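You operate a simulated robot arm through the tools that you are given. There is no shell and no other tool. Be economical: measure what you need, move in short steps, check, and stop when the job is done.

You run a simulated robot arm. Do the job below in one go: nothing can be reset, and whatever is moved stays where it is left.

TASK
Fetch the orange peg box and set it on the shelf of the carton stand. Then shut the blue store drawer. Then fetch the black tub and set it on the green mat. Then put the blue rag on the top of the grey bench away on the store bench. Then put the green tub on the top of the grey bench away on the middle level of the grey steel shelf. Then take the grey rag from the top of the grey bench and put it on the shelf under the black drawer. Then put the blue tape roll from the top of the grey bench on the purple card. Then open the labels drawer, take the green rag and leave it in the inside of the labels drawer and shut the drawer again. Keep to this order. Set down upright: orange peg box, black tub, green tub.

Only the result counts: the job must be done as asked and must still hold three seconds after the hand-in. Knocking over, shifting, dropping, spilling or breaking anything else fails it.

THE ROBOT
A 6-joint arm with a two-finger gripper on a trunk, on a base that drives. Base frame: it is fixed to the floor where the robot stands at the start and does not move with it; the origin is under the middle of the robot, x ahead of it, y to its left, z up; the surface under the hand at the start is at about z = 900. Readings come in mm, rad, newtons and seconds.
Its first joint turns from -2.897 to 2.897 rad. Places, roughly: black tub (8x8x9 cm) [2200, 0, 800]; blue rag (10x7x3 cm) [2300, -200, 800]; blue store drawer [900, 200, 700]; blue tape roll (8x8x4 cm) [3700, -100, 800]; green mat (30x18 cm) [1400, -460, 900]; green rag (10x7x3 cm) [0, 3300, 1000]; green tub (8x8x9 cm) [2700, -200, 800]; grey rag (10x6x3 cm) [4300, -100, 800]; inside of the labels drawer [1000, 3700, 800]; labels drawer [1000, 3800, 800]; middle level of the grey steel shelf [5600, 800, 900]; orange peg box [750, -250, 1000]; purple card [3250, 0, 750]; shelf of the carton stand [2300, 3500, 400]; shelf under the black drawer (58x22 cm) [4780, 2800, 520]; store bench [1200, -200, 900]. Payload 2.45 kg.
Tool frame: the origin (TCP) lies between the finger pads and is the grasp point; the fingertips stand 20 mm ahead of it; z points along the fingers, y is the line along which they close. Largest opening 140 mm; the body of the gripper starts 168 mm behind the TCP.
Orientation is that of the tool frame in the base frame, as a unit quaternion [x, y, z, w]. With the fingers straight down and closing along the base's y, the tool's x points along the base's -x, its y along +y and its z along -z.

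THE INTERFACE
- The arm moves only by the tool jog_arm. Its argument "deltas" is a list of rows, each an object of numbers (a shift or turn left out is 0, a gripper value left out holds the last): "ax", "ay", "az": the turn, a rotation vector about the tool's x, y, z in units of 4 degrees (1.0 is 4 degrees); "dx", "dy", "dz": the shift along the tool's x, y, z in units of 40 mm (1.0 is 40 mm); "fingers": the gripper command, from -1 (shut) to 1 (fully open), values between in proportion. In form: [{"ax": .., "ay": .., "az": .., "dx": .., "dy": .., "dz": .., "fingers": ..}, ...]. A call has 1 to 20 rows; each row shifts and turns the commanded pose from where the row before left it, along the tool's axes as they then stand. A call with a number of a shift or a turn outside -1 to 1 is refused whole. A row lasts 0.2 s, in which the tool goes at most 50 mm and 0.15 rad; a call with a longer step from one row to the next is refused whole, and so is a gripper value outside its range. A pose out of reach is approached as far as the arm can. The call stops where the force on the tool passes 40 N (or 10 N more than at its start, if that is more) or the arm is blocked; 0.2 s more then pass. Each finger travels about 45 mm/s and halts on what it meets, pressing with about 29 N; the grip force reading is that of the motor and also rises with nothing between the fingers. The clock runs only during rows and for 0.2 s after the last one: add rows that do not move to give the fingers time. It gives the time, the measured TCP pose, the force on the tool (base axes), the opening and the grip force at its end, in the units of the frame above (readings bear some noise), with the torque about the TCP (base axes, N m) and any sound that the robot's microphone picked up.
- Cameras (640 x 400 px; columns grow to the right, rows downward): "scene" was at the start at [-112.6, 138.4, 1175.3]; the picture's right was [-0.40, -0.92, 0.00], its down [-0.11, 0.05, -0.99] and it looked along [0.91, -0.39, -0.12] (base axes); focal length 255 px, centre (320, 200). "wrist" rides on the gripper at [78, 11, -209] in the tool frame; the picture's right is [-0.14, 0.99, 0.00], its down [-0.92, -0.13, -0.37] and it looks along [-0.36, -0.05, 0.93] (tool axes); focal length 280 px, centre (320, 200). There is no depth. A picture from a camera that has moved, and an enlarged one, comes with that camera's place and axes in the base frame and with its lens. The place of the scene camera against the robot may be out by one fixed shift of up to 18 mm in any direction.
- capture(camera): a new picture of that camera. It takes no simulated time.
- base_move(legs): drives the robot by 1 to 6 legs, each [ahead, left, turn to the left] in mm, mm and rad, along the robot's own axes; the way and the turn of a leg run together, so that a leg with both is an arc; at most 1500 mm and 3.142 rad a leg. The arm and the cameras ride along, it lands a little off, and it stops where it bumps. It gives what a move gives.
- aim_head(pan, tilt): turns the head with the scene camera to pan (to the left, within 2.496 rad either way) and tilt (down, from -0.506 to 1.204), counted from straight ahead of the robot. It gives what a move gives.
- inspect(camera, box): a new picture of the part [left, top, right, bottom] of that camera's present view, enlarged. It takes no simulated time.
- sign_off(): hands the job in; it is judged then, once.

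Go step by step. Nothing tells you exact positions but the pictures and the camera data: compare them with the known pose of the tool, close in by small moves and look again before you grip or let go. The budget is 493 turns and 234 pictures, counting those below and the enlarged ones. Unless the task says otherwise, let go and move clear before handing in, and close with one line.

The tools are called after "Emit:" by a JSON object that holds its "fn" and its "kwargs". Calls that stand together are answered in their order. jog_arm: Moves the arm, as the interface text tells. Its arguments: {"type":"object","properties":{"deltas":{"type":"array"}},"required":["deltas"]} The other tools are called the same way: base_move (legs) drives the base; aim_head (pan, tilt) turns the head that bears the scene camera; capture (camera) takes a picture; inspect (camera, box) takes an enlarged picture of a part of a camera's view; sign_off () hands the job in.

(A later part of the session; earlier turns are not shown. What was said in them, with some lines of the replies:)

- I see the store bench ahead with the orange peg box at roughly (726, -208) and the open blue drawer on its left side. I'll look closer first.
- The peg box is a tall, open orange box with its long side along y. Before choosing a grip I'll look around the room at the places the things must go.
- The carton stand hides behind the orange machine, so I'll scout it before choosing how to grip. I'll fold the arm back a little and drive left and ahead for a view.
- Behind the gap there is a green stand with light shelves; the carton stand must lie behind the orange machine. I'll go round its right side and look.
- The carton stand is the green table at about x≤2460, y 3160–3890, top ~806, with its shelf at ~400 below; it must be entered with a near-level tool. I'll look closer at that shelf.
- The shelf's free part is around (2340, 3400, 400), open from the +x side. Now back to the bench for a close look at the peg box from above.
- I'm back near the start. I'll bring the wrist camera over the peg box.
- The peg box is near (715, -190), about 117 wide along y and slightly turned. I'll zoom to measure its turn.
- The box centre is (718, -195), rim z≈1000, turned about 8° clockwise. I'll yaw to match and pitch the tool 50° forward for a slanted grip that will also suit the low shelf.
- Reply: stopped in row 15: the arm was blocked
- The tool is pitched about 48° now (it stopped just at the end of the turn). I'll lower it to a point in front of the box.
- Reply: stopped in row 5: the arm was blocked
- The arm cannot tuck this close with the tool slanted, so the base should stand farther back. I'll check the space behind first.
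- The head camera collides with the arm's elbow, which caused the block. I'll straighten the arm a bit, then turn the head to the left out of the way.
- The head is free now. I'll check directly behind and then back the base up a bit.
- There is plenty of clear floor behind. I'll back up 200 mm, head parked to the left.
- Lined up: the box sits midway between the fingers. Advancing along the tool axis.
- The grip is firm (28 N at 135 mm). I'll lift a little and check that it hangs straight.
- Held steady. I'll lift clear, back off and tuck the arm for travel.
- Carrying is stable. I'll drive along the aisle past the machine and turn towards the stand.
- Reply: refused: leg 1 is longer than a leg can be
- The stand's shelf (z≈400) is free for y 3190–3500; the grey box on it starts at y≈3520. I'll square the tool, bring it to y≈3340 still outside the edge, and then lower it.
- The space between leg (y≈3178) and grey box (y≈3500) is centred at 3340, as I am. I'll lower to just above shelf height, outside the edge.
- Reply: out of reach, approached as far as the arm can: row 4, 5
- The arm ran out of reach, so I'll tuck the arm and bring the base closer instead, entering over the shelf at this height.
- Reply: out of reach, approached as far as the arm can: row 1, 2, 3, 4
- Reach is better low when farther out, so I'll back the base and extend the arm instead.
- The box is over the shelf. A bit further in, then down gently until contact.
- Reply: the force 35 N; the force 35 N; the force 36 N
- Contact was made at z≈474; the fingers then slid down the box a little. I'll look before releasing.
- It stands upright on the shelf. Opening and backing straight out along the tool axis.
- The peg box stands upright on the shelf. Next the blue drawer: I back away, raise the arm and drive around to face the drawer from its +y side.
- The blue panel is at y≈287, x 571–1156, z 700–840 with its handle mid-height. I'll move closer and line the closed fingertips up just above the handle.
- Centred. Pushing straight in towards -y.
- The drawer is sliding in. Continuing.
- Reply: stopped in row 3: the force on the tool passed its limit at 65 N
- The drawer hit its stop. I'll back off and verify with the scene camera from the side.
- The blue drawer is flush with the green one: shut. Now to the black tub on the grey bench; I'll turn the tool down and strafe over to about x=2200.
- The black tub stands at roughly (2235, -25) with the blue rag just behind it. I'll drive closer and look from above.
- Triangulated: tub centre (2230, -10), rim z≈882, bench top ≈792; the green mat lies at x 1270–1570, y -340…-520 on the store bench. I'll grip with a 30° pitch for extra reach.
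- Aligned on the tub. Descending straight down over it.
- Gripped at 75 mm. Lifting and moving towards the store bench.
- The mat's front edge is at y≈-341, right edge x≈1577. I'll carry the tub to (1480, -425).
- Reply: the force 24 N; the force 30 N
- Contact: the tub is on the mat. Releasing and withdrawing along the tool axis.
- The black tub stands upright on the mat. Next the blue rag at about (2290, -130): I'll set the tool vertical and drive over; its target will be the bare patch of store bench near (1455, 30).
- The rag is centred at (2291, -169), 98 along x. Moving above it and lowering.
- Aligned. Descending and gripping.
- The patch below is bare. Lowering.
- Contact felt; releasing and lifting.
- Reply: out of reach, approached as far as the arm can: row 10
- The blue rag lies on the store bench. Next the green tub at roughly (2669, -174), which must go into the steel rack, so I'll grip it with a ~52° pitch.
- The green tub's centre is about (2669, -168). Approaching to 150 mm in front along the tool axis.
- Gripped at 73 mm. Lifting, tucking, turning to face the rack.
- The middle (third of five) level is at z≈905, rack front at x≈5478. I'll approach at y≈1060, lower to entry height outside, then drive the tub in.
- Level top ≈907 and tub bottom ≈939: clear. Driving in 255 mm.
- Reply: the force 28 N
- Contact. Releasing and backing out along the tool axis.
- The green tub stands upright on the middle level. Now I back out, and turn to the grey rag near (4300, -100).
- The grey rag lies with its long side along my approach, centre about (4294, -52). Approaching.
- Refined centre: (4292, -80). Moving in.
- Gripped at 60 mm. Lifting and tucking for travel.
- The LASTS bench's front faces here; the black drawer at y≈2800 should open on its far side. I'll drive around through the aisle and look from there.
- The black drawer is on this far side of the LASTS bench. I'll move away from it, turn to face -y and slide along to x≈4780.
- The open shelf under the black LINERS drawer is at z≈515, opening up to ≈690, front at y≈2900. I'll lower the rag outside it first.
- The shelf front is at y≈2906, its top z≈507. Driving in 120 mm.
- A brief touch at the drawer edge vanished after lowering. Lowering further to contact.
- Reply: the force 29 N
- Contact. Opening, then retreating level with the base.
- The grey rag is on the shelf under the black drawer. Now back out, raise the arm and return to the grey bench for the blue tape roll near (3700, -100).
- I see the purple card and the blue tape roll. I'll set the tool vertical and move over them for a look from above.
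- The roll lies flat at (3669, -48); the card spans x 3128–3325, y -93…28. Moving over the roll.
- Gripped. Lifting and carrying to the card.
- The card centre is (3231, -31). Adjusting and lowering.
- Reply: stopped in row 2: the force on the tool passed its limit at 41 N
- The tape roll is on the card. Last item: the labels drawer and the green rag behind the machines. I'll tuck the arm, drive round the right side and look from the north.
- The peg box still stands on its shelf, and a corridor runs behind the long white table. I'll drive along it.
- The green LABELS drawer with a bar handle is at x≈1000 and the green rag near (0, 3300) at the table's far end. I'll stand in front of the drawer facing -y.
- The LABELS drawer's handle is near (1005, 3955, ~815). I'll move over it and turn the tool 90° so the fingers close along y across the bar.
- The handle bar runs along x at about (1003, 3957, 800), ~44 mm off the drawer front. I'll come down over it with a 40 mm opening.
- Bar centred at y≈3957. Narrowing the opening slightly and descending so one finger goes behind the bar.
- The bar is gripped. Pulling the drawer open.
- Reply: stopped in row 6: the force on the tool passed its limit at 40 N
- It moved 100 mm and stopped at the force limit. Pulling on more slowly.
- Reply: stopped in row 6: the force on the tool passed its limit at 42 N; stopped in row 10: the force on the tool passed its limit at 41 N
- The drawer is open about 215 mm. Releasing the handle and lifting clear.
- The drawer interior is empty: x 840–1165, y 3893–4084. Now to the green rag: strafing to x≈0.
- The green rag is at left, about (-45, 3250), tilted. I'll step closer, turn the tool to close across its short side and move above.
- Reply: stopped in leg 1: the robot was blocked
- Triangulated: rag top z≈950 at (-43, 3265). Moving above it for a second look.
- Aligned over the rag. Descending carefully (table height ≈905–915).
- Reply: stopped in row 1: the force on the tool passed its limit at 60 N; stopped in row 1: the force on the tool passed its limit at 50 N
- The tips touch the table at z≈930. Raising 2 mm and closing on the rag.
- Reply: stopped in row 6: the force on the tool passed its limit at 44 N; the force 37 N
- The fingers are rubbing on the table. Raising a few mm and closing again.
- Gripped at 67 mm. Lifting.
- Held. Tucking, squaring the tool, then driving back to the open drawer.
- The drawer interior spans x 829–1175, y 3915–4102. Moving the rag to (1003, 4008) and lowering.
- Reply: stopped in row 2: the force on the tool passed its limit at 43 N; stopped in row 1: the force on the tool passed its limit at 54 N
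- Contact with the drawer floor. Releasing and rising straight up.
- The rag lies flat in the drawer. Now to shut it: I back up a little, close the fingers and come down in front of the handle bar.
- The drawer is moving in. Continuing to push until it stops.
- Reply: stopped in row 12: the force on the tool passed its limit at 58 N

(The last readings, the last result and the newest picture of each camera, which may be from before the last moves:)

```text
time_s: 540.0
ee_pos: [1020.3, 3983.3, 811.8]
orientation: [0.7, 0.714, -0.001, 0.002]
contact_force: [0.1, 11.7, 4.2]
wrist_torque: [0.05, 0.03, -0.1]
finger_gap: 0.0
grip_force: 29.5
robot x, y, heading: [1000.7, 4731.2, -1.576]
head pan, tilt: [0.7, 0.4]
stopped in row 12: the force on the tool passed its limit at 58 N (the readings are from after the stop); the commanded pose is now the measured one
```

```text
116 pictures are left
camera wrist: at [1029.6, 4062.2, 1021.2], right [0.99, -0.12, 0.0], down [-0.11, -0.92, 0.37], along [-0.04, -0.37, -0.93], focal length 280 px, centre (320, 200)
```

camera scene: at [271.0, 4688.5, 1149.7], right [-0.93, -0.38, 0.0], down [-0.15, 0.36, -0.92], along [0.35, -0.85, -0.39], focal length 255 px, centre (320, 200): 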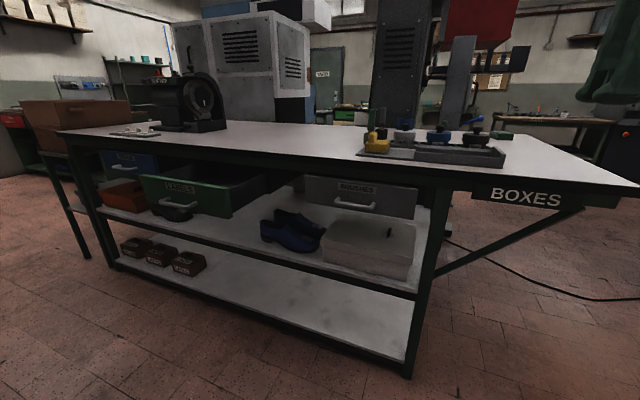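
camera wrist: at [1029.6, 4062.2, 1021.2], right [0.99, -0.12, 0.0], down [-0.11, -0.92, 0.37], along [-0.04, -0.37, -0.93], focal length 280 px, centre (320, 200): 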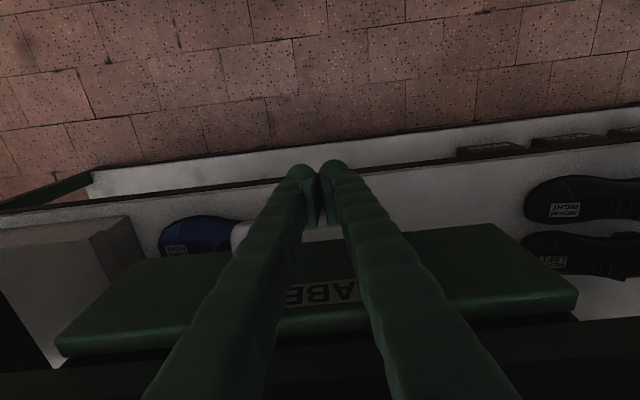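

It stopped where I expected the shut position. Backing off, lifting and verifying.

Emit:
{"fn": "jog_arm", "kwargs": {"deltas": [{"dx": 0.5}, {"dx": 0.8}, {"dx": 0.8}, {"dz": -1}, {"dz": -1}, {"dz": -1}, {"dz": -1}, {"dz": -1}, {"dz": -1}]}}

Emit:
{"fn": "base_move", "kwargs": {"legs": [[-120, 0, 0]]}}

Emit:
{"fn": "aim_head", "kwargs": {"pan": 0.25, "tilt": 0.4}}

Emit:
{"fn": "capture", "kwargs": {"camera": "scene"}}

Emit:
{"fn": "capture", "kwargs": {"camera": "wrist"}}

```text
time_s: 542.0
ee_pos: [1015.2, 4064.8, 1050.6]
orientation: [0.7, 0.714, 0.001, 0.003]
contact_force: [0.3, -0.1, -0.3]
wrist_torque: [-0.01, 0.0, -0.01]
finger_gap: 0.1
grip_force: 28.3
robot x, y, heading: [1007.3, 4730.0, -1.574]
head pan, tilt: [0.7, 0.4]
```

```text
time_s: 543.2
ee_pos: [1012.7, 4184.7, 1051.6]
orientation: [0.702, 0.713, -0.001, 0.003]
contact_force: [0.2, 0.6, 0.2]
wrist_torque: [-0.01, 0.01, 0.01]
finger_gap: 0.4
grip_force: 29.0
robot x, y, heading: [1008.9, 4848.6, -1.581]
head pan, tilt: [0.7, 0.4]
```

```text
time_s: 544.1
ee_pos: [1013.8, 4185.6, 1051.4]
orientation: [0.702, 0.713, -0.001, 0.003]
contact_force: [0.4, 0.4, -0.4]
wrist_torque: [0.01, 0.0, 0.0]
finger_gap: 0.1
grip_force: 29.4
robot x, y, heading: [1006.8, 4845.5, -1.581]
head pan, tilt: [0.25, 0.4]
```

```text
115 pictures are left
camera scene: at [1198.9, 4948.8, 1149.7], right [-0.97, -0.24, 0.0], down [-0.09, 0.38, -0.92], along [0.22, -0.89, -0.39], focal length 255 px, centre (320, 200)
```

scene: 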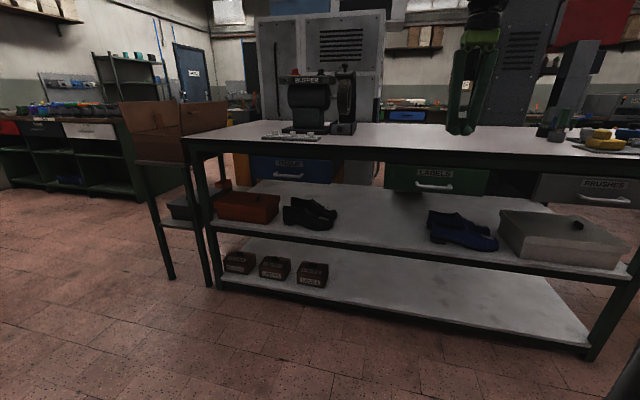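

```text
114 pictures are left
camera wrist: at [1023.7, 4264.8, 1260.2], right [0.99, -0.12, 0.0], down [-0.11, -0.92, 0.37], along [-0.04, -0.37, -0.93], focal length 280 px, centre (320, 200)
```

wrist: 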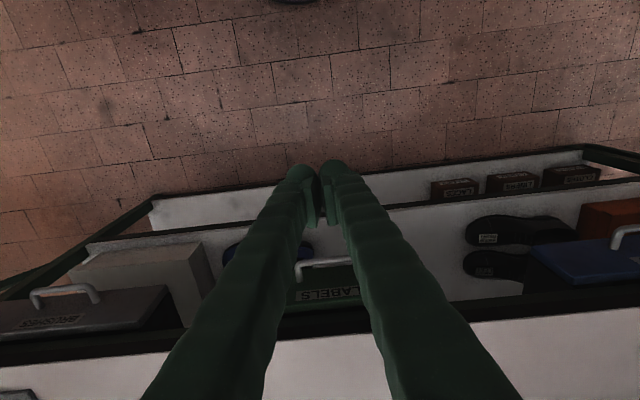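

The LABELS drawer is flush with its neighbours, the rag is inside it, and the arm is clear. Everything is done in the order asked, so I'm handing in.

Emit:
{"fn": "sign_off", "kwargs": {}}

```text
The job is handed in.
```

All eight steps are done in the order you gave, and the job is handed in. I checked each placement by camera after letting go, and the orange peg box, black tub and green tub were upright. Two light bumps happened: the gripper brushed the black drawer's front while I put the grey rag in, and the base touched the white table on the way to the green rag. I saw nothing shifted by either.
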